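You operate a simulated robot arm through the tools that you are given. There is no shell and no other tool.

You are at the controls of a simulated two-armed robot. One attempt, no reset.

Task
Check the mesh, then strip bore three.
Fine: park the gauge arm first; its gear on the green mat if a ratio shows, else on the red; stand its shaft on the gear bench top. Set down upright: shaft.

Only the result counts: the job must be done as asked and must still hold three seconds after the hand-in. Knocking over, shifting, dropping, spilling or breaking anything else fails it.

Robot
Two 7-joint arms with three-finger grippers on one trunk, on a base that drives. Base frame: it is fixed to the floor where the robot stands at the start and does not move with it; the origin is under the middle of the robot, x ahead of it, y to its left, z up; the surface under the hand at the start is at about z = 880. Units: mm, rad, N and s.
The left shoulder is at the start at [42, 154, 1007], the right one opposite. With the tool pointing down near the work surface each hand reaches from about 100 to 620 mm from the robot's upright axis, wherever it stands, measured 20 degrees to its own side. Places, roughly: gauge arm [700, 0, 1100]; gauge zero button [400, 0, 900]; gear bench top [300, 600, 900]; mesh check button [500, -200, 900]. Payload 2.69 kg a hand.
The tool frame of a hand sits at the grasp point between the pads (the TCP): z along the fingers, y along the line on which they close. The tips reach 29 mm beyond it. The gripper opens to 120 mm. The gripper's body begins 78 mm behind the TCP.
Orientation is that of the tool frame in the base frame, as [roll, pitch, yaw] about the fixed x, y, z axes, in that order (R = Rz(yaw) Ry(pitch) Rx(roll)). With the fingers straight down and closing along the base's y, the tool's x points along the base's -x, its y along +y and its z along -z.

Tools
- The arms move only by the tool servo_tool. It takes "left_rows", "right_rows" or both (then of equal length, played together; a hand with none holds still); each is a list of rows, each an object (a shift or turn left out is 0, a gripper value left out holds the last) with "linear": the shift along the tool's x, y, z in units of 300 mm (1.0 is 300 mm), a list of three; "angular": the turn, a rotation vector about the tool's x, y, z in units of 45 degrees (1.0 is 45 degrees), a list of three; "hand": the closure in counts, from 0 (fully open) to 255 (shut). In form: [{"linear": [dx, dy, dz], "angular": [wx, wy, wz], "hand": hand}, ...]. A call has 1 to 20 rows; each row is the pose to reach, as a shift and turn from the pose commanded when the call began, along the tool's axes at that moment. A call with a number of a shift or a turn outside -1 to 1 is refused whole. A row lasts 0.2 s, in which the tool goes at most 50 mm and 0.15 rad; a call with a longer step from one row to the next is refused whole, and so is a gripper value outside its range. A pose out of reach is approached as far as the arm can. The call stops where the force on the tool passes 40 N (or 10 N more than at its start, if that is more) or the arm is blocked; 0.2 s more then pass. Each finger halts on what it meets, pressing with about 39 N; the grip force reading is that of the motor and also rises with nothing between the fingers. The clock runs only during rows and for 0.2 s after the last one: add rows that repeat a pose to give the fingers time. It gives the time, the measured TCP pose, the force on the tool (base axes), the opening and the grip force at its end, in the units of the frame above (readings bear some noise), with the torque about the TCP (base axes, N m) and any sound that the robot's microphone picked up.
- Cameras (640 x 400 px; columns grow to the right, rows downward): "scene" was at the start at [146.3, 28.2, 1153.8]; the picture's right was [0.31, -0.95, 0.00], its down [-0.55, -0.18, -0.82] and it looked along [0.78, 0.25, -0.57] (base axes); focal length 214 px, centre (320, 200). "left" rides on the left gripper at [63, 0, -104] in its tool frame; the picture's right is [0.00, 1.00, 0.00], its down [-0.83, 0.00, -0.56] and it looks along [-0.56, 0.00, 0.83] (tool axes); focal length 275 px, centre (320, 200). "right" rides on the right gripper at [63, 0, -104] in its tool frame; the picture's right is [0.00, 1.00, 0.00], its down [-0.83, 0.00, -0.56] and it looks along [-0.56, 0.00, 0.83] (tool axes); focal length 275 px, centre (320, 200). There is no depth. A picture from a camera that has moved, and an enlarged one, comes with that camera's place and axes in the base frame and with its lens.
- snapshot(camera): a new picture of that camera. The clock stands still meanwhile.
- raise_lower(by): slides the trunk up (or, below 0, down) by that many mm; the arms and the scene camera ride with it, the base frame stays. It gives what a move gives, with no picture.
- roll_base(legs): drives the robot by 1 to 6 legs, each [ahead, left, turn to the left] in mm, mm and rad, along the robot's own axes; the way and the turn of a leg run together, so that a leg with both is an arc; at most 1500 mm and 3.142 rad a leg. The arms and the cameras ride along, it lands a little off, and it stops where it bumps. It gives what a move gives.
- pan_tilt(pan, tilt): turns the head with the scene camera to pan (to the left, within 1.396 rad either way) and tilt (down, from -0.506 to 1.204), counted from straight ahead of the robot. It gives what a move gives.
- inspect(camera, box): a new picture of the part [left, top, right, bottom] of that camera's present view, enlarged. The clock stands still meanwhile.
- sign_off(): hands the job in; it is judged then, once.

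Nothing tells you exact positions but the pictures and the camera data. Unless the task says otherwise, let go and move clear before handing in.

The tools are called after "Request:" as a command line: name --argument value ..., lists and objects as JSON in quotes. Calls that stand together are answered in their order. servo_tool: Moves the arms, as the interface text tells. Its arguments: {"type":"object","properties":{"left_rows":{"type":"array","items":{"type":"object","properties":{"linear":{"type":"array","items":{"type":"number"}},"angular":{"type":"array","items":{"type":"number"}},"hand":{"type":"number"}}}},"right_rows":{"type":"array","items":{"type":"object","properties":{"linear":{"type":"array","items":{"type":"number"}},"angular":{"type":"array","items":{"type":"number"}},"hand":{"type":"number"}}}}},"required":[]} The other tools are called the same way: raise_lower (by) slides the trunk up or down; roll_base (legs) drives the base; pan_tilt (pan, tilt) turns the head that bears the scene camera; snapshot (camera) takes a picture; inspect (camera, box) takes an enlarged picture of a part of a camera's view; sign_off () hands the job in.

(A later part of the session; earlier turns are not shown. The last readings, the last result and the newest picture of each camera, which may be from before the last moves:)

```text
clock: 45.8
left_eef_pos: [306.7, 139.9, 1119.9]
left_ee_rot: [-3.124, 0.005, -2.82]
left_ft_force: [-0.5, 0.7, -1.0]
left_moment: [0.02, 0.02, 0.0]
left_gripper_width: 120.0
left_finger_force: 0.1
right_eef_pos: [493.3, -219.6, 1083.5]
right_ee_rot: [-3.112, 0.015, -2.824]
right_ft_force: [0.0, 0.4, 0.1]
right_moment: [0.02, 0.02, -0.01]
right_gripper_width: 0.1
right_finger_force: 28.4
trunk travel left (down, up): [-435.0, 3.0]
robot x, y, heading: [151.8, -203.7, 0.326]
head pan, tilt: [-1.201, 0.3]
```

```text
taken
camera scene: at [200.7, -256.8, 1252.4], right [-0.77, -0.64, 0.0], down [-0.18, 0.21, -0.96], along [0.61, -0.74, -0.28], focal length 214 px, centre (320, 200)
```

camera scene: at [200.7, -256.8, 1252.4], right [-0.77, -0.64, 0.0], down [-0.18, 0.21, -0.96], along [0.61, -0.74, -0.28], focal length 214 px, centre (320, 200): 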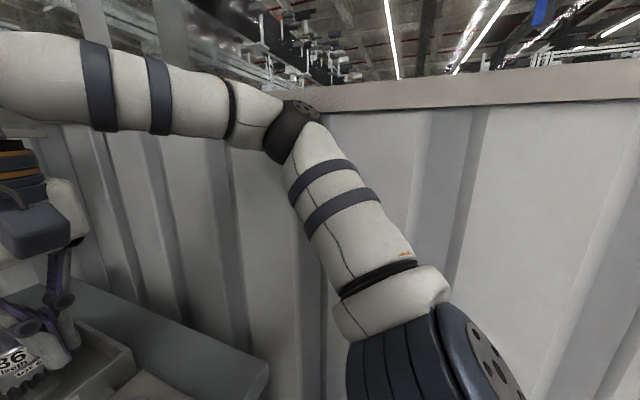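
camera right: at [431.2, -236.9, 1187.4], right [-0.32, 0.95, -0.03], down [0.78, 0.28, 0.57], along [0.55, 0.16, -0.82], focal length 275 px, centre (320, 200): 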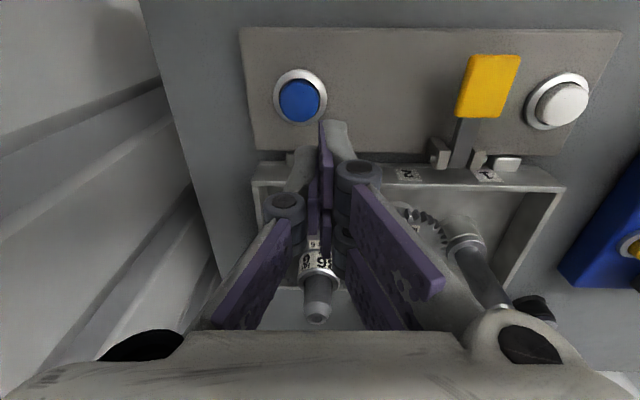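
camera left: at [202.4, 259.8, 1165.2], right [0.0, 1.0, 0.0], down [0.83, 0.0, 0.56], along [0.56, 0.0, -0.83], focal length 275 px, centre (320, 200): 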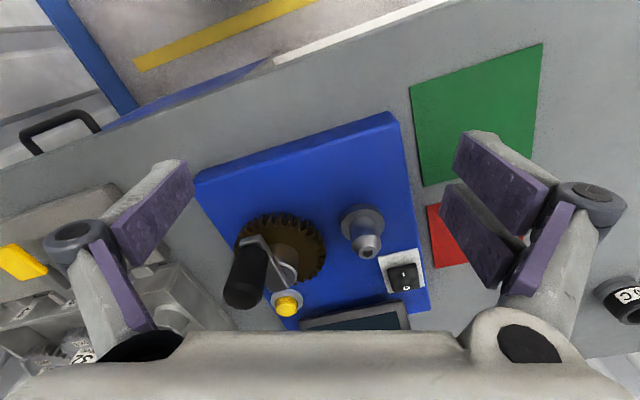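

The right elbow is against the wall panel. I'll drive left about 80 mm to relieve it; the hand is well above everything.

Request:
roll_base --legs '[[0, 80, 0]]'

Request:
snapshot --camera "scene"

Request:
pan_tilt --pan 0.0 --tilt 0.5

Request:
snapshot --camera "scene"

Request:
snapshot --camera "right"

```text
clock: 47.1
left_eef_pos: [293.6, 200.8, 1122.0]
left_ee_rot: [-3.141, 0.0, -2.818]
left_ft_force: [1.4, 0.4, -0.3]
left_moment: [-0.01, -0.03, 0.01]
left_gripper_width: 120.2
left_finger_force: 0.0
right_eef_pos: [481.4, -159.0, 1078.2]
right_ee_rot: [-3.134, 0.003, -2.83]
right_ft_force: [1.1, -0.1, 0.0]
right_moment: [0.03, -0.02, 0.0]
right_gripper_width: 0.1
right_finger_force: 28.5
trunk travel left (down, up): [-435.0, 3.0]
robot x, y, heading: [125.0, -127.8, 0.322]
head pan, tilt: [-1.201, 0.3]
```

```text
taken
camera scene: at [190.7, -198.1, 1250.7], right [-0.77, -0.64, 0.0], down [-0.19, 0.23, -0.96], along [0.61, -0.74, -0.3], focal length 214 px, centre (320, 200)
```

scene: 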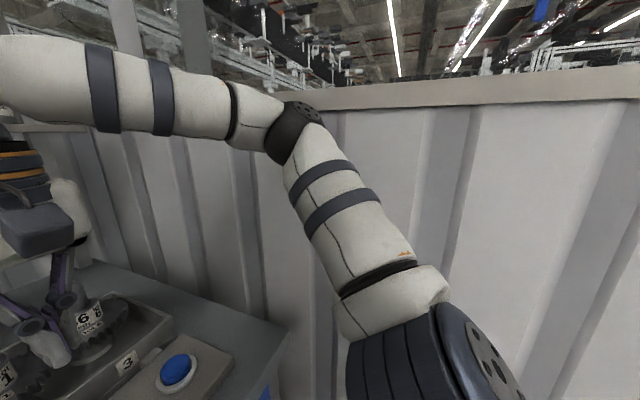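

```text
clock: 48.5
left_eef_pos: [294.2, 200.4, 1122.4]
left_ee_rot: [-3.141, 0.0, -2.819]
left_ft_force: [0.1, 0.2, 0.8]
left_moment: [-0.02, 0.02, -0.01]
left_gripper_width: 120.3
left_finger_force: 0.0
right_eef_pos: [482.8, -159.0, 1078.0]
right_ee_rot: [-3.134, 0.002, -2.829]
right_ft_force: [0.0, -0.7, -0.5]
right_moment: [-0.01, 0.0, -0.01]
right_gripper_width: 0.0
right_finger_force: 27.9
trunk travel left (down, up): [-435.0, 3.0]
robot x, y, heading: [124.8, -132.0, 0.325]
head pan, tilt: [0.0, 0.499]
```

```text
taken
camera scene: at [217.4, -97.8, 1232.3], right [0.32, -0.95, 0.0], down [-0.45, -0.15, -0.88], along [0.83, 0.28, -0.48], focal length 214 px, centre (320, 200)
```

scene: 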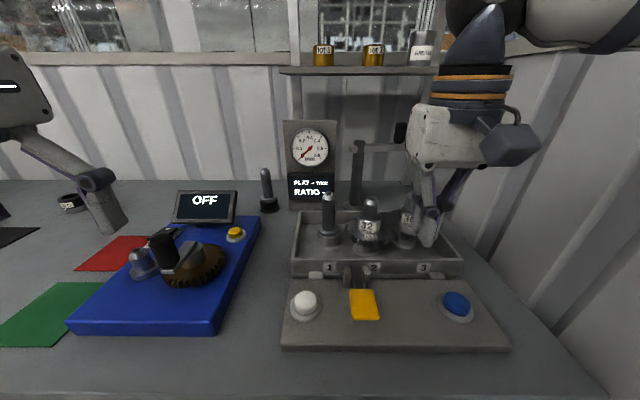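

```text
taken
camera right: at [422.5, -179.0, 1182.1], right [-0.31, 0.95, -0.01], down [0.79, 0.26, 0.56], along [0.53, 0.17, -0.83], focal length 275 px, centre (320, 200)
```

right: 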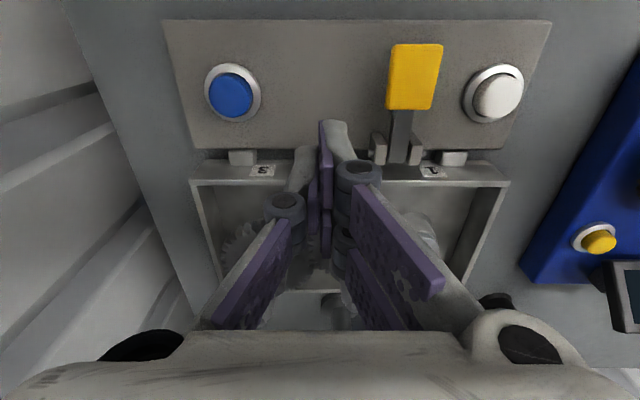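

That freed the elbow, and the robot is straight again. Both views put the blue button at about [507, -239], so I'll move over it in stages, watching for wall contact.

Request:
servo_tool --right_rows '[{"linear": [0, -0.07, 0.1]}, {"linear": [0, -0.14, 0.2]}, {"linear": [0, -0.14, 0.3]}, {"linear": [0, -0.14, 0.3]}]'

Request:
servo_tool --right_rows '[{"linear": [0.0027, -0.07, 0]}, {"linear": [0.0053, -0.1387, 0]}, {"linear": [0.0053, -0.1387, 0]}]'

Request:
snapshot --camera "right"

Request:
inspect --camera "scene" --box '[260, 100, 520, 370]'

```text
clock: 49.5
left_eef_pos: [294.6, 200.4, 1121.6]
left_ee_rot: [-3.141, 0.0, -2.82]
left_ft_force: [0.6, 0.5, -0.1]
left_moment: [-0.05, -0.02, -0.01]
left_gripper_width: 120.2
left_finger_force: 0.0
right_eef_pos: [493.6, -199.8, 989.9]
right_ee_rot: [-3.135, 0.005, -2.83]
right_ft_force: [-0.9, -0.1, -0.7]
right_moment: [0.01, -0.01, 0.01]
right_gripper_width: 0.0
right_finger_force: 28.6
trunk travel left (down, up): [-435.0, 3.0]
robot x, y, heading: [124.8, -128.8, 0.32]
head pan, tilt: [0.0, 0.499]
```

```text
clock: 50.3
left_eef_pos: [297.1, 217.9, 1116.1]
left_ee_rot: [-3.129, -0.008, -2.814]
left_ft_force: [0.3, -0.3, -0.1]
left_moment: [-0.03, 0.0, 0.01]
left_gripper_width: 120.1
left_finger_force: 0.1
right_eef_pos: [507.3, -226.5, 986.6]
right_ee_rot: [-3.116, -0.004, -2.819]
right_ft_force: [-0.2, 0.8, -0.1]
right_moment: [-0.04, 0.01, 0.02]
right_gripper_width: 0.0
right_finger_force: 29.0
trunk travel left (down, up): [-435.0, 3.0]
robot x, y, heading: [125.5, -126.4, 0.326]
head pan, tilt: [0.0, 0.499]
```

```text
taken
camera right: at [448.4, -243.3, 1091.5], right [-0.32, 0.95, -0.02], down [0.79, 0.28, 0.55], along [0.53, 0.16, -0.83], focal length 275 px, centre (320, 200)
```

right: 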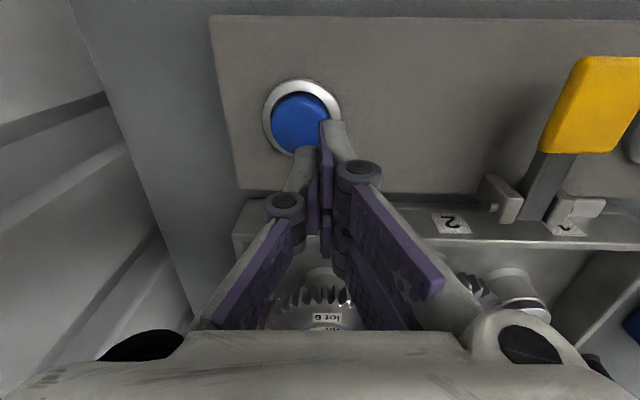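

```text
1.48 times, centred on (390, 235) of scene
camera zoom: at [220.3, -79.9, 1231.2], right [0.32, -0.95, 0.01], down [-0.46, -0.16, -0.87], along [0.83, 0.27, -0.48], focal length 318 px, centre (216, 148)
```

zoom: 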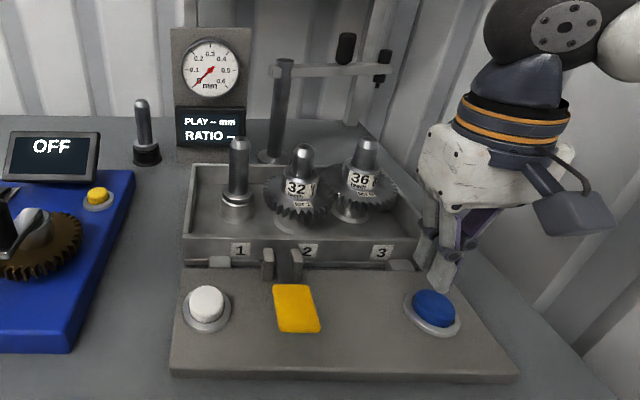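

The elbow touches the wall again because the arm is folded tight. I'll pull the hand back to relieve it, then back the base away from the bench so the arm works more extended and the elbow tucks in.

Request:
servo_tool --right_rows '[{"linear": [0, 0.1, -0.1]}, {"linear": [0, 0.2, -0.2]}, {"linear": [0, 0.2, -0.2]}]'

Request:
roll_base --legs '[[-150, 0, 0], [0, 40, 0]]'

Request:
snapshot --camera "scene"

```text
clock: 51.1
left_eef_pos: [295.2, 199.5, 1123.1]
left_ee_rot: [3.14, 0.0, -2.818]
left_ft_force: [0.2, -0.3, -0.5]
left_moment: [0.02, 0.01, 0.01]
left_gripper_width: 120.3
left_finger_force: 0.1
right_eef_pos: [487.6, -186.1, 1046.9]
right_ee_rot: [-3.137, 0.004, -2.832]
right_ft_force: [0.1, -0.6, 0.9]
right_moment: [0.03, 0.01, -0.01]
right_gripper_width: 0.0
right_finger_force: 28.1
trunk travel left (down, up): [-435.0, 3.0]
robot x, y, heading: [126.3, -132.7, 0.321]
head pan, tilt: [0.0, 0.499]
```

```text
clock: 53.0
left_eef_pos: [140.5, 189.3, 1123.2]
left_ee_rot: [3.141, -0.002, -2.824]
left_ft_force: [0.2, -0.2, 0.4]
left_moment: [-0.01, -0.04, 0.04]
left_gripper_width: 120.0
left_finger_force: 0.0
right_eef_pos: [331.4, -195.1, 1047.4]
right_ee_rot: [-3.133, 0.003, -2.83]
right_ft_force: [0.4, 0.1, 0.2]
right_moment: [0.0, -0.03, -0.05]
right_gripper_width: 0.0
right_finger_force: 28.7
trunk travel left (down, up): [-435.0, 3.0]
robot x, y, heading: [-29.4, -137.8, 0.322]
head pan, tilt: [0.0, 0.499]
```

```text
taken
camera scene: at [62.4, -108.6, 1232.3], right [0.32, -0.95, 0.0], down [-0.45, -0.15, -0.88], along [0.83, 0.28, -0.48], focal length 214 px, centre (320, 200)
```

scene: 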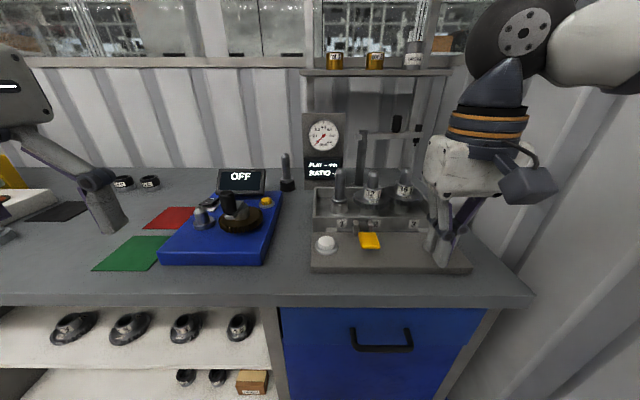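

Request:
servo_tool --right_rows '[{"linear": [-0.1025, -0.0637, 0]}, {"linear": [-0.205, -0.1275, 0]}, {"linear": [-0.3075, -0.191, 0]}, {"linear": [-0.41, -0.255, 0]}, {"linear": [-0.5123, -0.3187, 0]}, {"linear": [-0.5123, -0.3187, 0]}]'

Request:
snapshot --camera "right"

Request:
pan_tilt --pan -0.9 --tilt 0.3

Request:
snapshot --camera "scene"

```text
clock: 54.4
left_eef_pos: [140.1, 189.9, 1123.0]
left_ee_rot: [3.141, -0.001, -2.821]
left_ft_force: [-0.8, 0.3, -0.2]
left_moment: [0.0, 0.01, -0.01]
left_gripper_width: 120.1
left_finger_force: 0.1
right_eef_pos: [509.4, -238.4, 1047.1]
right_ee_rot: [-3.135, 0.004, -2.831]
right_ft_force: [0.0, -0.3, -1.1]
right_moment: [-0.05, -0.02, 0.03]
right_gripper_width: 0.3
right_finger_force: 28.9
trunk travel left (down, up): [-435.0, 3.0]
robot x, y, heading: [-29.1, -140.1, 0.319]
head pan, tilt: [0.0, 0.499]
```

```text
taken
camera right: at [449.9, -257.4, 1151.3], right [-0.31, 0.95, -0.01], down [0.79, 0.26, 0.56], along [0.53, 0.17, -0.83], focal length 275 px, centre (320, 200)
```

right: 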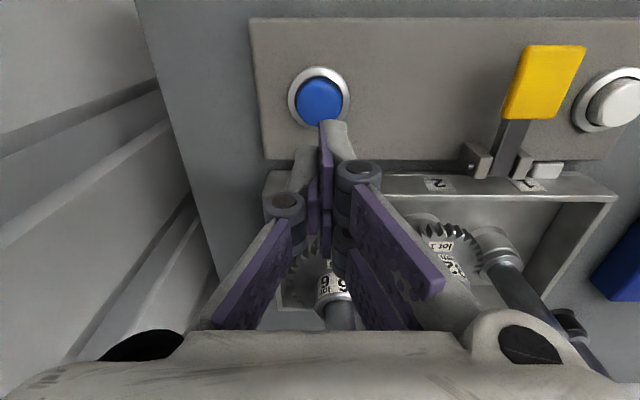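

```text
clock: 55.6
left_eef_pos: [140.2, 189.0, 1121.5]
left_ee_rot: [3.141, -0.001, -2.82]
left_ft_force: [-0.9, -1.7, -0.6]
left_moment: [0.05, 0.0, 0.01]
left_gripper_width: 119.9
left_finger_force: 0.1
right_eef_pos: [510.2, -238.0, 1046.9]
right_ee_rot: [-3.135, 0.003, -2.829]
right_ft_force: [-0.3, 0.3, 0.7]
right_moment: [-0.01, -0.02, 0.02]
right_gripper_width: 0.0
right_finger_force: 28.5
trunk travel left (down, up): [-435.0, 3.0]
robot x, y, heading: [-27.6, -141.9, 0.319]
head pan, tilt: [-0.901, 0.3]
```

```text
taken
camera scene: at [54.5, -189.0, 1250.7], right [-0.55, -0.84, 0.0], down [-0.25, 0.16, -0.96], along [0.8, -0.52, -0.3], focal length 214 px, centre (320, 200)
```

scene: 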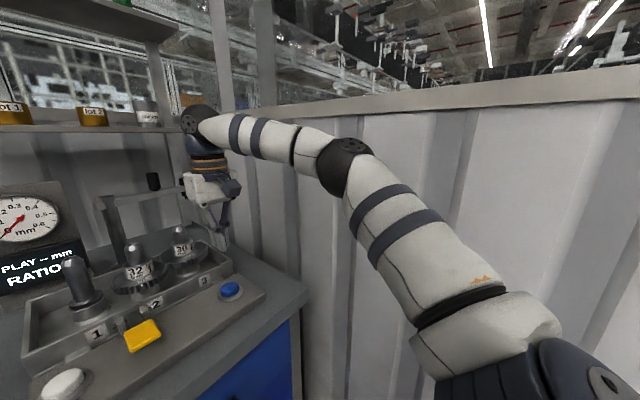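

The arm is clear of the wall and the fingertips are over the blue button. I'll lower to just above it, then press in small steps.

Request:
servo_tool --right_rows '[{"linear": [0.008, -0.003, 0.13]}, {"linear": [0.008, -0.003, 0.26]}, {"linear": [0.008, -0.003, 0.3]}, {"linear": [0.008, -0.003, 0.3]}]'

Request:
snapshot --camera "right"

Request:
pan_tilt --pan -0.1 --tilt 0.5

Request:
inspect --camera "scene" --box '[250, 80, 490, 280]'

```text
clock: 56.6
left_eef_pos: [139.1, 188.6, 1121.8]
left_ee_rot: [3.141, 0.0, -2.821]
left_ft_force: [0.5, -0.5, 0.1]
left_moment: [0.01, -0.01, -0.04]
left_gripper_width: 120.1
left_finger_force: 0.0
right_eef_pos: [507.4, -242.5, 960.2]
right_ee_rot: [-3.139, 0.003, -2.832]
right_ft_force: [0.0, -0.7, -0.4]
right_moment: [0.03, 0.02, -0.01]
right_gripper_width: 0.4
right_finger_force: 28.9
trunk travel left (down, up): [-435.0, 3.0]
robot x, y, heading: [-27.1, -138.9, 0.322]
head pan, tilt: [-0.901, 0.3]
```

```text
taken
camera right: at [447.7, -260.8, 1062.9], right [-0.31, 0.95, -0.01], down [0.79, 0.26, 0.56], along [0.53, 0.17, -0.83], focal length 275 px, centre (320, 200)
```

right: 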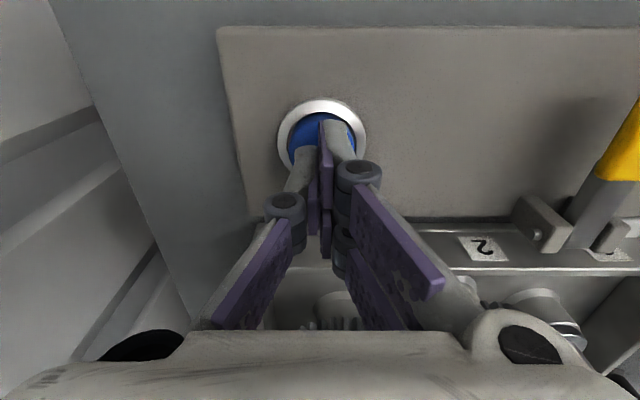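

```text
clock: 57.7
left_eef_pos: [139.5, 188.6, 1123.2]
left_ee_rot: [3.14, -0.002, -2.819]
left_ft_force: [0.5, 0.0, 0.0]
left_moment: [0.03, 0.0, 0.0]
left_gripper_width: 120.0
left_finger_force: 0.1
right_eef_pos: [507.6, -241.4, 959.3]
right_ee_rot: [-3.137, 0.005, -2.831]
right_ft_force: [-0.2, 0.1, -0.2]
right_moment: [-0.01, -0.02, -0.01]
right_gripper_width: 0.0
right_finger_force: 28.5
trunk travel left (down, up): [-435.0, 3.0]
robot x, y, heading: [-25.6, -141.4, 0.322]
head pan, tilt: [-0.099, 0.499]
```

```text
2.00 times, centred on (370, 180) of scene
camera zoom: at [65.1, -118.0, 1232.3], right [0.22, -0.98, 0.0], down [-0.47, -0.1, -0.88], along [0.86, 0.19, -0.48], focal length 429 px, centre (220, 240)
```

zoom: 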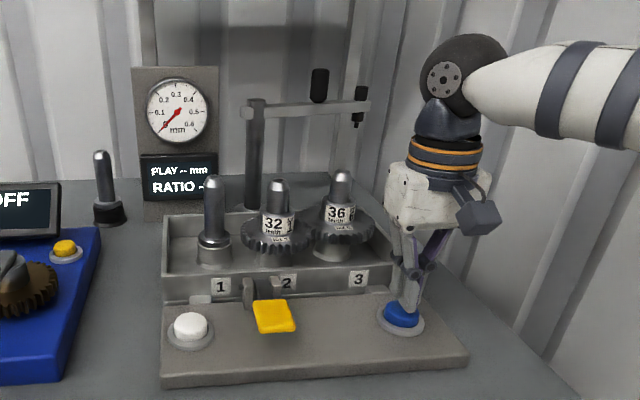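

Request:
servo_tool --right_rows '[{"linear": [0, 0, 0.033]}, {"linear": [0, 0, 0.05]}, {"linear": [0, 0, 0.06]}, {"linear": [0, 0, 0.067]}, {"linear": [0, 0, 0.074]}]'

Request:
inspect --camera "scene" --box '[250, 80, 490, 280]'

```text
clock: 58.9
left_eef_pos: [137.9, 190.0, 1124.5]
left_ee_rot: [-3.141, 0.005, -2.819]
left_ft_force: [0.5, 1.0, -0.4]
left_moment: [-0.02, 0.03, 0.0]
left_gripper_width: 119.8
left_finger_force: 0.0
right_eef_pos: [505.5, -242.6, 940.6]
right_ee_rot: [-3.136, 0.014, -2.833]
right_ft_force: [3.0, -2.6, 37.1]
right_moment: [-0.1, 0.17, 0.0]
right_gripper_width: 6.0
right_finger_force: 28.6
trunk travel left (down, up): [-435.0, 3.0]
robot x, y, heading: [-30.4, -140.9, 0.318]
head pan, tilt: [-0.099, 0.499]
heard: click
```

```text
2.00 times, centred on (370, 180) of scene
camera zoom: at [62.1, -118.0, 1233.0], right [0.22, -0.98, 0.0], down [-0.47, -0.11, -0.88], along [0.86, 0.19, -0.48], focal length 429 px, centre (220, 240)
```

zoom: 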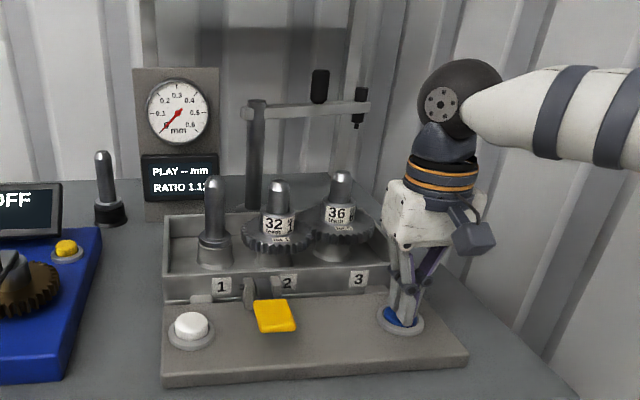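

A click, and the display now shows "RATIO 1.1…". I'll lift off and read it properly.

Request:
servo_tool --right_rows '[{"linear": [0, 0, -0.05]}, {"linear": [0, 0, -0.15]}, {"linear": [0, 0, -0.3]}, {"linear": [0, 0, -0.3]}]'

Request:
inspect --camera "scene" --box '[290, 100, 370, 180]'

Request:
inspect --camera "right" --box '[160, 0, 640, 320]'

```text
clock: 59.9
left_eef_pos: [140.5, 187.8, 1121.9]
left_ee_rot: [3.141, -0.003, -2.822]
left_ft_force: [0.5, -0.6, -0.6]
left_moment: [-0.01, 0.06, 0.01]
left_gripper_width: 120.2
left_finger_force: 0.0
right_eef_pos: [505.5, -242.6, 1025.2]
right_ee_rot: [-3.136, 0.002, -2.833]
right_ft_force: [-0.1, 0.5, 0.2]
right_moment: [0.01, 0.0, 0.01]
right_gripper_width: 0.0
right_finger_force: 28.6
trunk travel left (down, up): [-435.0, 3.0]
robot x, y, heading: [-26.9, -138.5, 0.32]
head pan, tilt: [-0.099, 0.499]
```

```text
5.00 times, centred on (330, 140) of scene
camera zoom: at [65.5, -118.0, 1232.1], right [0.22, -0.98, 0.0], down [-0.47, -0.1, -0.88], along [0.86, 0.19, -0.48], focal length 1072 px, centre (270, 500)
```

zoom: 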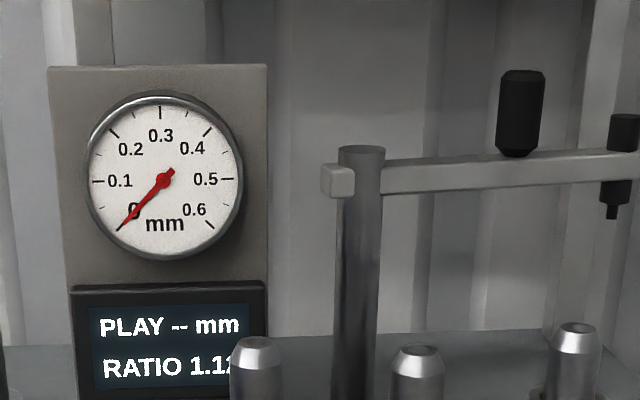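

```text
1.25 times, centred on (400, 160) of right
camera zoom: at [445.7, -261.3, 1129.2], right [-0.31, 0.95, -0.01], down [0.79, 0.26, 0.56], along [0.53, 0.17, -0.83], focal length 344 px, centre (220, 250)
```

zoom: 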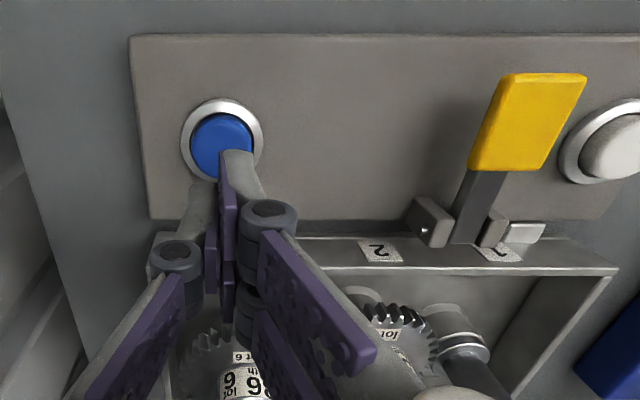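

The display reads "RATIO 1.12…" (36/32), so the gear goes on the green mat. I'll raise the right hand, open it, and drive closer for bore 3.

Request:
servo_tool --right_rows '[{"linear": [0, 0.05, -0.12], "hand": 120}, {"linear": [0, 0.12, -0.24], "hand": 60}, {"linear": [0, 0.2, -0.34], "hand": 0}, {"linear": [0, 0.2, -0.34], "hand": 0}]'

Request:
roll_base --legs '[[118, -38, 0]]'

Request:
pan_tilt --pan -0.15 --tilt 0.55

Request:
snapshot --camera "scene"

Request:
snapshot --camera "right"

```text
clock: 60.9
left_eef_pos: [140.5, 188.4, 1122.1]
left_ee_rot: [-3.14, 0.0, -2.82]
left_ft_force: [-0.6, 0.1, -0.3]
left_moment: [0.01, 0.02, 0.01]
left_gripper_width: 119.8
left_finger_force: 0.1
right_eef_pos: [486.4, -187.7, 1126.6]
right_ee_rot: [-3.136, 0.002, -2.832]
right_ft_force: [0.5, -0.7, -0.4]
right_moment: [0.0, -0.01, -0.03]
right_gripper_width: 120.1
right_finger_force: 0.0
trunk travel left (down, up): [-435.0, 3.0]
robot x, y, heading: [-26.5, -138.9, 0.324]
head pan, tilt: [-0.099, 0.499]
```

```text
clock: 62.2
left_eef_pos: [264.3, 190.4, 1121.6]
left_ee_rot: [-3.141, 0.0, -2.821]
left_ft_force: [1.2, 1.2, -0.1]
left_moment: [0.0, 0.0, -0.03]
left_gripper_width: 120.2
left_finger_force: 0.1
right_eef_pos: [610.7, -186.1, 1125.9]
right_ee_rot: [-3.136, 0.003, -2.834]
right_ft_force: [0.6, -0.3, -0.1]
right_moment: [0.01, 0.03, 0.02]
right_gripper_width: 119.8
right_finger_force: 0.0
trunk travel left (down, up): [-435.0, 3.0]
robot x, y, heading: [94.8, -141.9, 0.322]
head pan, tilt: [-0.099, 0.499]
```

```text
clock: 62.8
left_eef_pos: [263.7, 191.6, 1122.1]
left_ee_rot: [-3.14, 0.0, -2.821]
left_ft_force: [-0.7, -0.1, 0.3]
left_moment: [0.01, -0.01, -0.01]
left_gripper_width: 119.9
left_finger_force: 0.1
right_eef_pos: [609.7, -186.3, 1126.8]
right_ee_rot: [-3.136, 0.003, -2.831]
right_ft_force: [-0.2, 0.1, 0.5]
right_moment: [0.0, -0.03, -0.02]
right_gripper_width: 120.0
right_finger_force: 0.1
trunk travel left (down, up): [-435.0, 3.0]
robot x, y, heading: [95.8, -137.8, 0.316]
head pan, tilt: [-0.15, 0.55]
```

```text
taken
camera scene: at [188.3, -121.0, 1227.7], right [0.17, -0.99, 0.0], down [-0.51, -0.09, -0.85], along [0.84, 0.14, -0.52], focal length 214 px, centre (320, 200)
```

scene: 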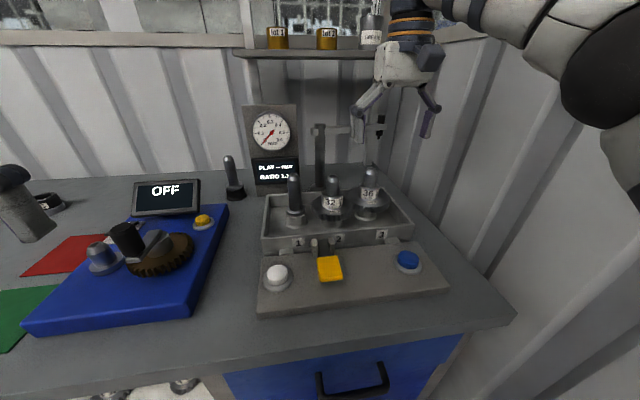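

```text
taken
camera right: at [550.9, -204.6, 1230.3], right [-0.31, 0.95, -0.01], down [0.79, 0.26, 0.56], along [0.53, 0.17, -0.83], focal length 275 px, centre (320, 200)
```

right: 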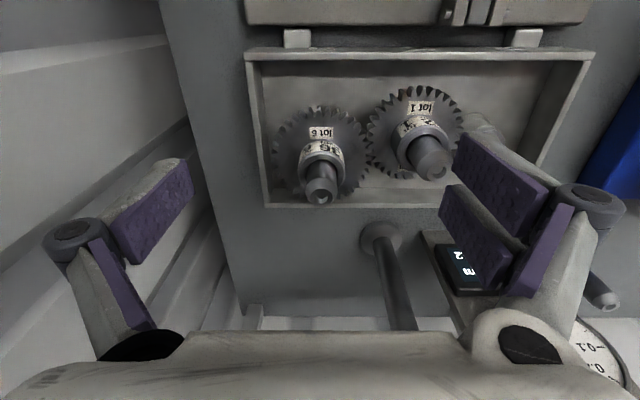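

This is a clear top view: shaft 3 is centred at about [671, -164], the gear's top face is near z ≈ 948, and it meshes with gear 2. I'll zoom in to measure the hub before gripping.

Request:
inspect --camera "right" --box '[250, 80, 490, 230]'

Request:
inspect --camera "scene" --box '[270, 150, 430, 250]'

```text
2.67 times, centred on (370, 155) of right
camera zoom: at [550.9, -204.6, 1230.3], right [-0.31, 0.95, -0.01], down [0.79, 0.26, 0.56], along [0.53, 0.17, -0.83], focal length 734 px, centre (187, 320)
```

zoom: 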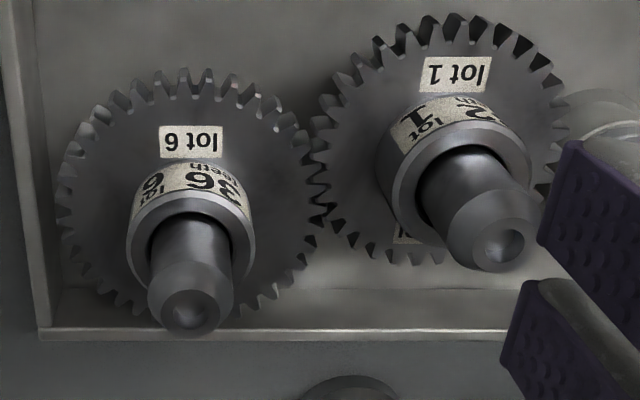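

```text
4.00 times, centred on (350, 200) of scene
camera zoom: at [188.3, -121.0, 1227.7], right [0.17, -0.99, 0.0], down [-0.51, -0.09, -0.85], along [0.84, 0.14, -0.52], focal length 858 px, centre (200, 200)
```

zoom: 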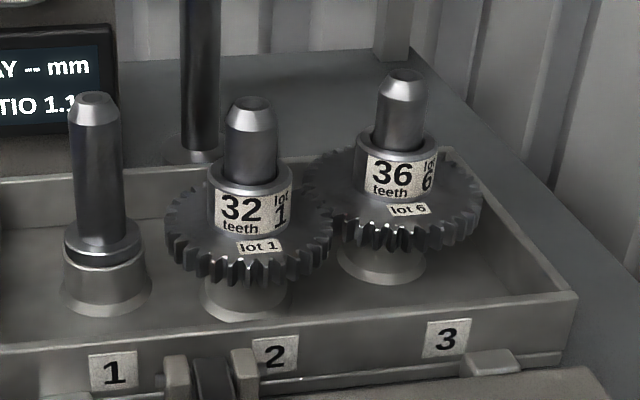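

Combining the views, bore 3's axis is at about [681, -162] with shaft top z ≈ 1022 and hub top z ≈ 972. I'll rotate the hand 45° so the fingers clear shaft 2, narrow to about 80 mm, and move above the axis.

Request:
servo_tool --right_rows '[{"linear": [-0.042, 0.001, 0], "angular": [0, 0, 0.167], "hand": 60}, {"linear": [-0.084, 0.002, 0], "angular": [0, 0, 0.333], "hand": 85}, {"linear": [-0.126, 0.002, 0], "angular": [0, 0, 0.5], "hand": 85}, {"linear": [-0.168, 0.003, 0], "angular": [0, 0, 0.667], "hand": 85}, {"linear": [-0.21, 0.004, 0], "angular": [0, 0, 0.833], "hand": 85}, {"linear": [-0.252, 0.004, 0], "angular": [0, 0, 1.0], "hand": 85}, {"linear": [-0.252, 0.004, 0], "angular": [0, 0, 1.0], "hand": 85}]'

Request:
snapshot --camera "right"

Request:
inspect --camera "scene" --box '[240, 60, 480, 240]'

```text
clock: 64.4
left_eef_pos: [265.1, 189.9, 1121.4]
left_ee_rot: [3.141, -0.001, -2.822]
left_ft_force: [0.4, 0.5, 0.4]
left_moment: [0.01, -0.01, -0.02]
left_gripper_width: 120.0
left_finger_force: 0.0
right_eef_pos: [638.3, -169.3, 1108.7]
right_ee_rot: [-3.139, 0.007, 2.663]
right_ft_force: [-0.5, 0.0, -0.3]
right_moment: [0.04, -0.03, 0.02]
right_gripper_width: 80.0
right_finger_force: 0.0
right hand out of reach, approached as far as the arm can: row 2, 3, 4, 5, 6, 7
trunk travel left (down, up): [-435.0, 3.0]
robot x, y, heading: [97.9, -139.9, 0.318]
head pan, tilt: [-0.15, 0.55]
```

```text
taken
camera right: at [581.9, -140.5, 1212.7], right [0.46, 0.89, 0.0], down [0.74, -0.38, 0.56], along [0.5, -0.26, -0.83], focal length 275 px, centre (320, 200)
```

right: 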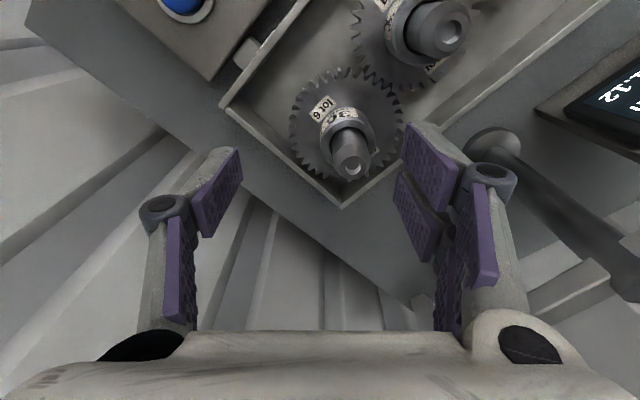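

```text
2.22 times, centred on (360, 150) of scene
camera zoom: at [187.9, -121.4, 1227.8], right [0.17, -0.99, 0.0], down [-0.51, -0.09, -0.85], along [0.84, 0.14, -0.52], focal length 477 px, centre (231, 311)
```

zoom: 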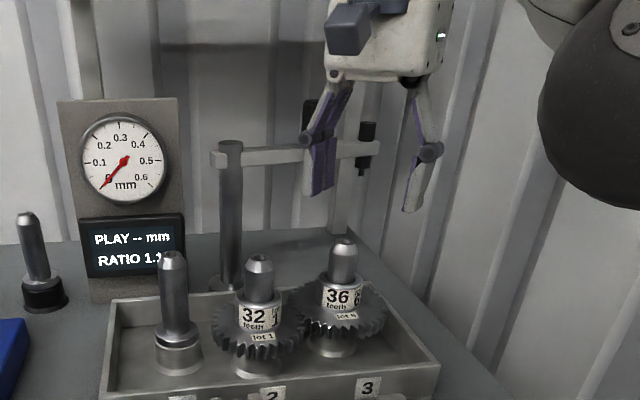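

At that height the axis is just out of reach. I'll drive the last 33 mm forward, then tilt the hand slightly for extra reach.

Request:
roll_base --legs '[[33, 0, 0]]'

Request:
snapshot --camera "right"

```text
clock: 65.3
left_eef_pos: [296.6, 201.5, 1122.0]
left_ee_rot: [3.141, 0.001, -2.821]
left_ft_force: [1.0, 0.0, -0.4]
left_moment: [-0.01, 0.0, 0.01]
left_gripper_width: 119.8
left_finger_force: 0.1
right_eef_pos: [670.5, -157.9, 1108.7]
right_ee_rot: [-3.14, 0.007, 2.664]
right_ft_force: [0.0, -0.4, 0.8]
right_moment: [-0.02, 0.04, 0.02]
right_gripper_width: 80.2
right_finger_force: 0.0
trunk travel left (down, up): [-435.0, 3.0]
robot x, y, heading: [126.4, -129.3, 0.317]
head pan, tilt: [-0.15, 0.55]
```

```text
taken
camera right: at [614.5, -129.8, 1212.5], right [0.45, 0.89, 0.0], down [0.74, -0.38, 0.56], along [0.5, -0.26, -0.83], focal length 275 px, centre (320, 200)
```

right: 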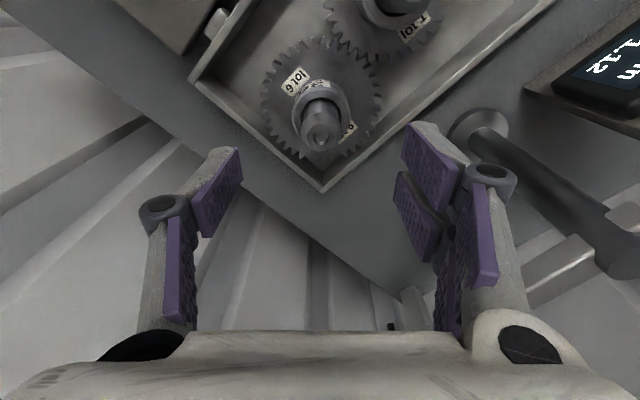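

Request:
inspect --camera "right" --box '[240, 30, 400, 190]'

```text
2.50 times, centred on (320, 110) of right
camera zoom: at [614.5, -129.8, 1212.5], right [0.45, 0.89, 0.0], down [0.74, -0.38, 0.56], along [0.5, -0.26, -0.83], focal length 688 px, centre (320, 425)
```

zoom: 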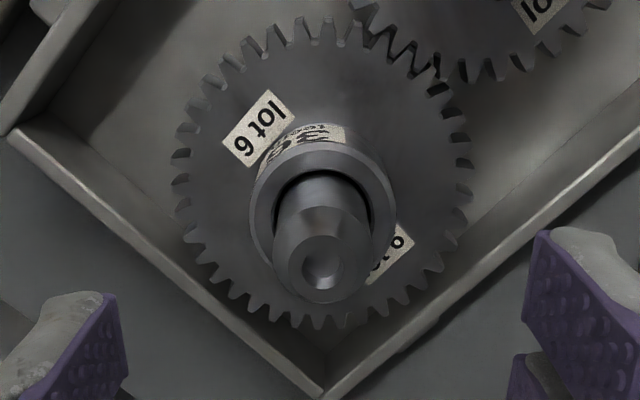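

Axis refined to about [681, -163]; the hub is around 50 mm across. I'll tilt 0.2 rad, centre on it, and come down to just above the shaft top.

Request:
servo_tool --right_rows '[{"linear": [-0.013, 0, 0.05], "angular": [0, -0.085, 0]}, {"linear": [-0.026, 0, 0.1], "angular": [0, -0.17, 0]}, {"linear": [-0.0384, 0, 0.16], "angular": [0, -0.2546, 0]}, {"linear": [-0.0384, 0, 0.16], "angular": [0, -0.2546, 0]}]'

Request:
snapshot --camera "right"

Request:
inspect --camera "scene" --box '[260, 80, 460, 230]'

```text
clock: 66.3
left_eef_pos: [295.9, 201.5, 1121.5]
left_ee_rot: [3.141, -0.001, -2.82]
left_ft_force: [-0.6, 0.7, 0.3]
left_moment: [0.01, -0.02, 0.01]
left_gripper_width: 119.9
left_finger_force: 0.0
right_eef_pos: [682.0, -165.1, 1061.0]
right_ee_rot: [-3.141, 0.208, 2.665]
right_ft_force: [-0.1, -0.8, 0.7]
right_moment: [0.01, 0.0, 0.0]
right_gripper_width: 80.2
right_finger_force: 0.0
trunk travel left (down, up): [-435.0, 3.0]
robot x, y, heading: [125.4, -128.5, 0.317]
head pan, tilt: [-0.15, 0.55]
```

```text
taken
camera right: at [607.8, -126.9, 1150.3], right [0.45, 0.89, 0.0], down [0.62, -0.32, 0.72], along [0.64, -0.33, -0.7], focal length 275 px, centre (320, 200)
```

right: 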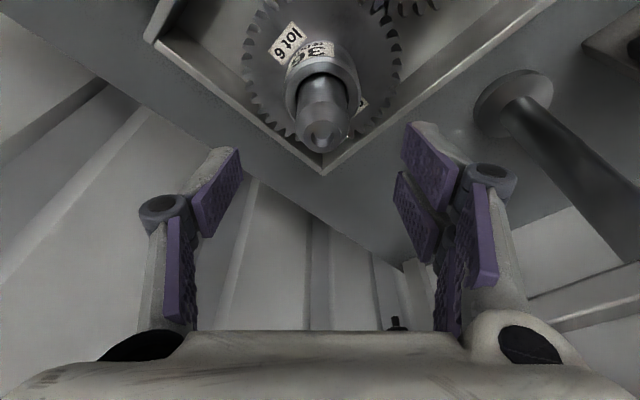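

```text
2.67 times, centred on (360, 155) of scene
camera zoom: at [219.9, -110.5, 1227.7], right [0.17, -0.99, 0.0], down [-0.52, -0.09, -0.85], along [0.84, 0.14, -0.52], focal length 572 px, centre (213, 320)
```

zoom: 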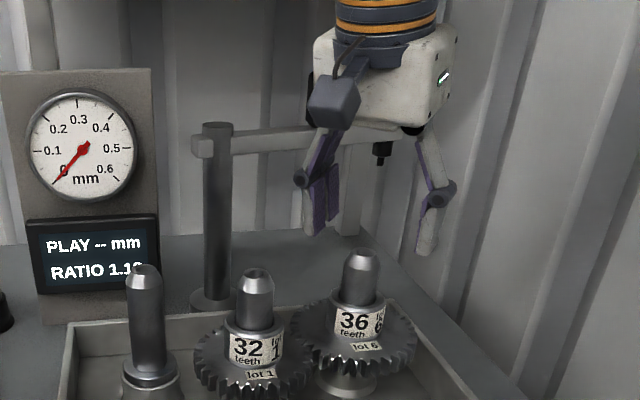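

Request:
servo_tool --right_rows '[{"linear": [0.015, 0.004, 0.06]}, {"linear": [0.033, 0.004, 0.13]}, {"linear": [0.05, 0.004, 0.21]}, {"linear": [0.067, 0.004, 0.28]}, {"linear": [0.067, 0.004, 0.28]}]'

Request:
snapshot --camera "right"

Request:
inspect --camera "scene" --box '[290, 100, 450, 220]'

```text
clock: 67.5
left_eef_pos: [294.3, 200.8, 1122.5]
left_ee_rot: [3.14, 0.004, -2.821]
left_ft_force: [-1.1, 0.2, -0.4]
left_moment: [0.03, 0.02, -0.02]
left_gripper_width: 120.1
left_finger_force: 0.1
right_eef_pos: [678.5, -159.9, 977.1]
right_ee_rot: [3.134, 0.215, 2.662]
right_ft_force: [4.9, 2.0, 21.4]
right_moment: [0.67, -0.12, -0.05]
right_gripper_width: 80.4
right_finger_force: 0.5
trunk travel left (down, up): [-435.0, 3.0]
robot x, y, heading: [127.8, -128.2, 0.32]
head pan, tilt: [-0.15, 0.55]
```

```text
taken
camera right: at [604.1, -123.0, 1065.6], right [0.45, 0.89, 0.01], down [0.62, -0.32, 0.72], along [0.64, -0.32, -0.7], focal length 275 px, centre (320, 200)
```

right: 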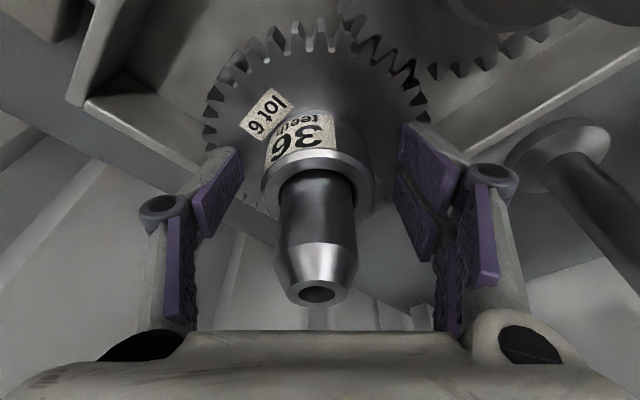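

```text
3.33 times, centred on (370, 160) of scene
camera zoom: at [218.2, -110.6, 1228.3], right [0.17, -0.99, 0.0], down [-0.51, -0.09, -0.85], along [0.84, 0.14, -0.52], focal length 715 px, centre (153, 333)
```

zoom: 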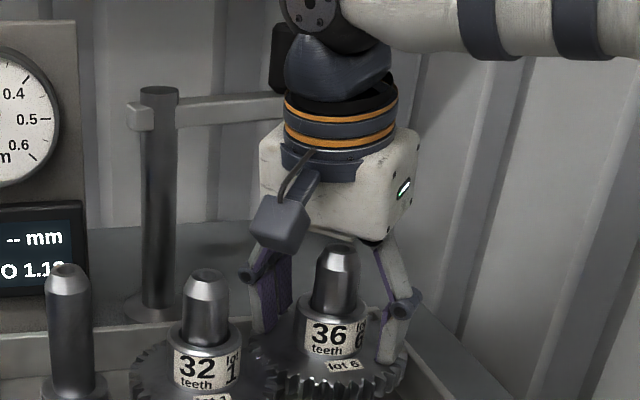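

The fingertips touched the gear face at TCP z ≈ 977. I'll raise 4 mm and close on the hub.

Request:
servo_tool --right_rows '[{"linear": [-0.0028, 0, -0.013]}, {"linear": [-0.0028, 0, -0.013]}]'

Request:
servo_tool --right_rows '[{"hand": 120}, {"hand": 255}, {"hand": 255}, {"hand": 255}]'

Request:
snapshot --camera "right"

Request:
inspect --camera "scene" --box '[290, 100, 450, 220]'

```text
clock: 68.1
left_eef_pos: [294.9, 202.5, 1121.5]
left_ee_rot: [-3.141, 0.001, -2.821]
left_ft_force: [-0.1, -0.7, 0.1]
left_moment: [-0.01, -0.03, 0.01]
left_gripper_width: 120.1
left_finger_force: 0.0
right_eef_pos: [676.3, -162.3, 978.4]
right_ee_rot: [-3.139, 0.205, 2.666]
right_ft_force: [0.7, 1.8, 11.3]
right_moment: [0.44, -0.04, 0.08]
right_gripper_width: 82.1
right_finger_force: 1.7
trunk travel left (down, up): [-435.0, 3.0]
robot x, y, heading: [124.0, -129.0, 0.316]
head pan, tilt: [-0.15, 0.55]
```

```text
clock: 69.1
left_eef_pos: [292.1, 201.0, 1123.1]
left_ee_rot: [-3.141, 0.004, -2.821]
left_ft_force: [0.5, -0.5, -0.5]
left_moment: [-0.03, -0.01, 0.04]
left_gripper_width: 119.9
left_finger_force: 0.1
right_eef_pos: [677.3, -162.3, 981.5]
right_ee_rot: [3.138, 0.215, 2.662]
right_ft_force: [3.7, 2.2, 39.6]
right_moment: [1.02, 0.09, -0.09]
right_gripper_width: 49.1
right_finger_force: 39.3
trunk travel left (down, up): [-435.0, 3.0]
robot x, y, heading: [128.2, -127.2, 0.32]
head pan, tilt: [-0.15, 0.55]
```

```text
taken
camera right: at [603.2, -124.0, 1070.3], right [0.46, 0.89, 0.0], down [0.62, -0.32, 0.72], along [0.64, -0.33, -0.7], focal length 275 px, centre (320, 200)
```

right: 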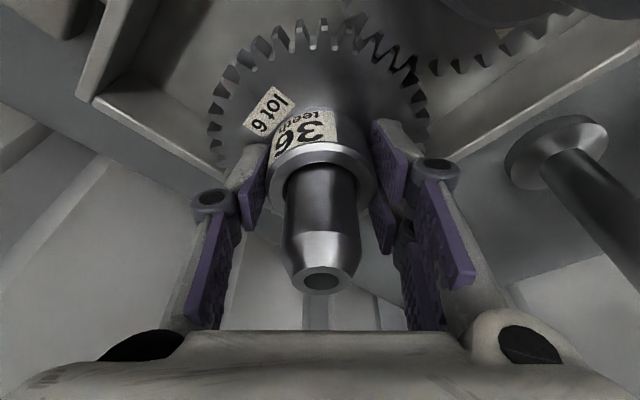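

```text
3.33 times, centred on (370, 160) of scene
camera zoom: at [217.0, -110.6, 1228.2], right [0.17, -0.99, 0.0], down [-0.51, -0.09, -0.85], along [0.84, 0.14, -0.52], focal length 715 px, centre (153, 333)
```

zoom: 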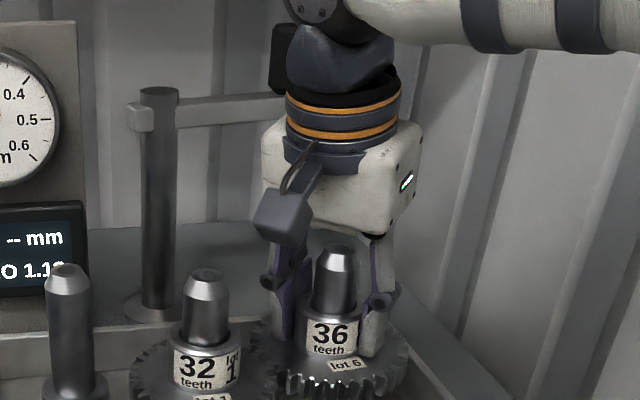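

The hub is gripped at 49 mm. I'll start lifting gently and see whether the gear slides off or the shaft comes with it.

Request:
servo_tool --right_rows '[{"linear": [-0.0035, 0, -0.0163]}, {"linear": [-0.0069, 0, -0.0326]}, {"linear": [-0.0138, 0, -0.0652]}, {"linear": [-0.0138, 0, -0.0652]}]'

Request:
snapshot --camera "right"

Request:
inspect --camera "scene" --box '[290, 100, 450, 220]'

```text
clock: 70.1
left_eef_pos: [295.3, 200.8, 1122.8]
left_ee_rot: [-3.14, -0.001, -2.819]
left_ft_force: [0.4, 0.3, -0.3]
left_moment: [-0.02, -0.03, 0.02]
left_gripper_width: 119.9
left_finger_force: 0.0
right_eef_pos: [679.4, -163.0, 997.7]
right_ee_rot: [-3.137, 0.203, 2.664]
right_ft_force: [-1.7, 0.5, -4.9]
right_moment: [0.01, 0.01, -0.02]
right_gripper_width: 48.9
right_finger_force: 39.2
trunk travel left (down, up): [-435.0, 3.0]
robot x, y, heading: [127.3, -131.1, 0.324]
head pan, tilt: [-0.15, 0.55]
```

```text
taken
camera right: at [605.7, -124.7, 1086.3], right [0.46, 0.89, -0.01], down [0.63, -0.31, 0.71], along [0.63, -0.33, -0.7], focal length 275 px, centre (320, 200)
```

right: 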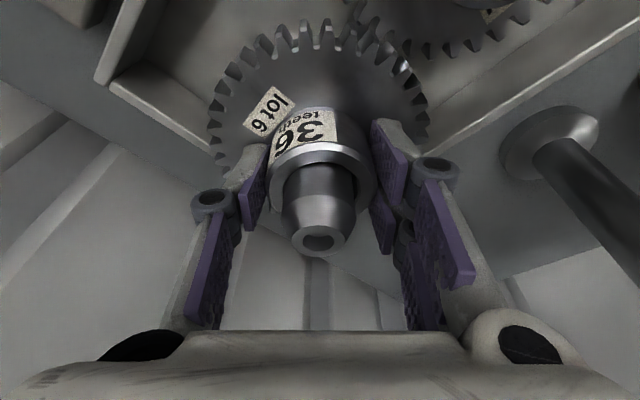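

```text
3.33 times, centred on (370, 160) of scene
camera zoom: at [220.7, -110.6, 1227.5], right [0.17, -0.99, 0.0], down [-0.52, -0.09, -0.85], along [0.84, 0.14, -0.52], focal length 715 px, centre (153, 333)
```

zoom: 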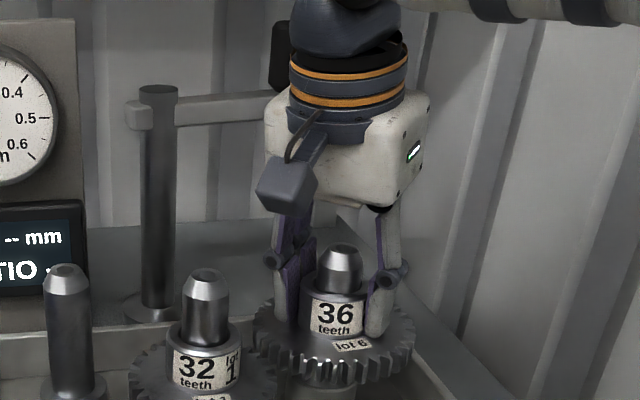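

The gear slides cleanly up the shaft, the shaft stays in its bore, and the load is about 5 N. I'll lift on until it clears the shaft top.

Request:
servo_tool --right_rows '[{"linear": [-0.0138, 0, -0.0652]}, {"linear": [-0.0276, 0, -0.1305]}, {"linear": [-0.0413, 0, -0.1957]}, {"linear": [-0.0551, 0, -0.261]}, {"linear": [-0.0723, 0, -0.3425]}, {"linear": [-0.0723, 0, -0.3425]}]'

Request:
snapshot --camera "right"

Request:
inspect --camera "scene" --box '[270, 80, 470, 230]'

```text
clock: 71.5
left_eef_pos: [296.2, 200.6, 1122.0]
left_ee_rot: [-3.141, -0.001, -2.82]
left_ft_force: [0.7, -0.1, 0.1]
left_moment: [0.0, 0.03, 0.02]
left_gripper_width: 119.9
left_finger_force: 0.0
right_eef_pos: [676.6, -164.8, 1105.1]
right_ee_rot: [-3.14, 0.207, 2.666]
right_ft_force: [-0.1, 0.0, -5.6]
right_moment: [0.0, 0.05, -0.01]
right_gripper_width: 49.0
right_finger_force: 38.9
trunk travel left (down, up): [-435.0, 3.0]
robot x, y, heading: [125.1, -126.0, 0.318]
head pan, tilt: [-0.15, 0.55]
```

```text
taken
camera right: at [605.3, -125.5, 1193.6], right [0.45, 0.89, 0.0], down [0.62, -0.32, 0.71], along [0.63, -0.33, -0.7], focal length 275 px, centre (320, 200)
```

right: 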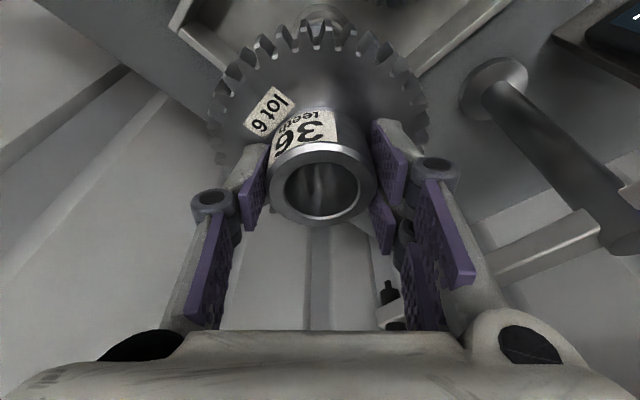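

```text
2.67 times, centred on (370, 155) of scene
camera zoom: at [220.7, -110.8, 1227.6], right [0.17, -0.99, 0.0], down [-0.52, -0.09, -0.85], along [0.84, 0.14, -0.52], focal length 572 px, centre (187, 320)
```

zoom: 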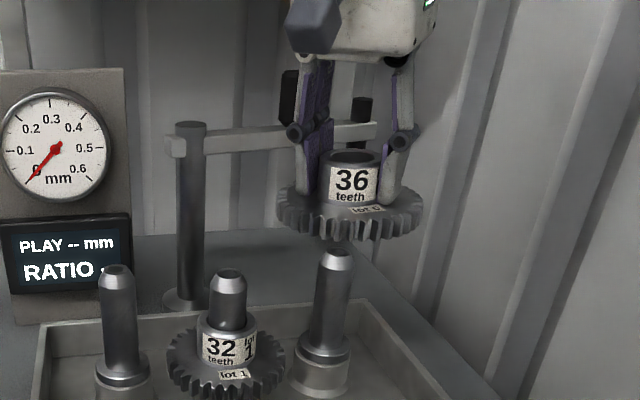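

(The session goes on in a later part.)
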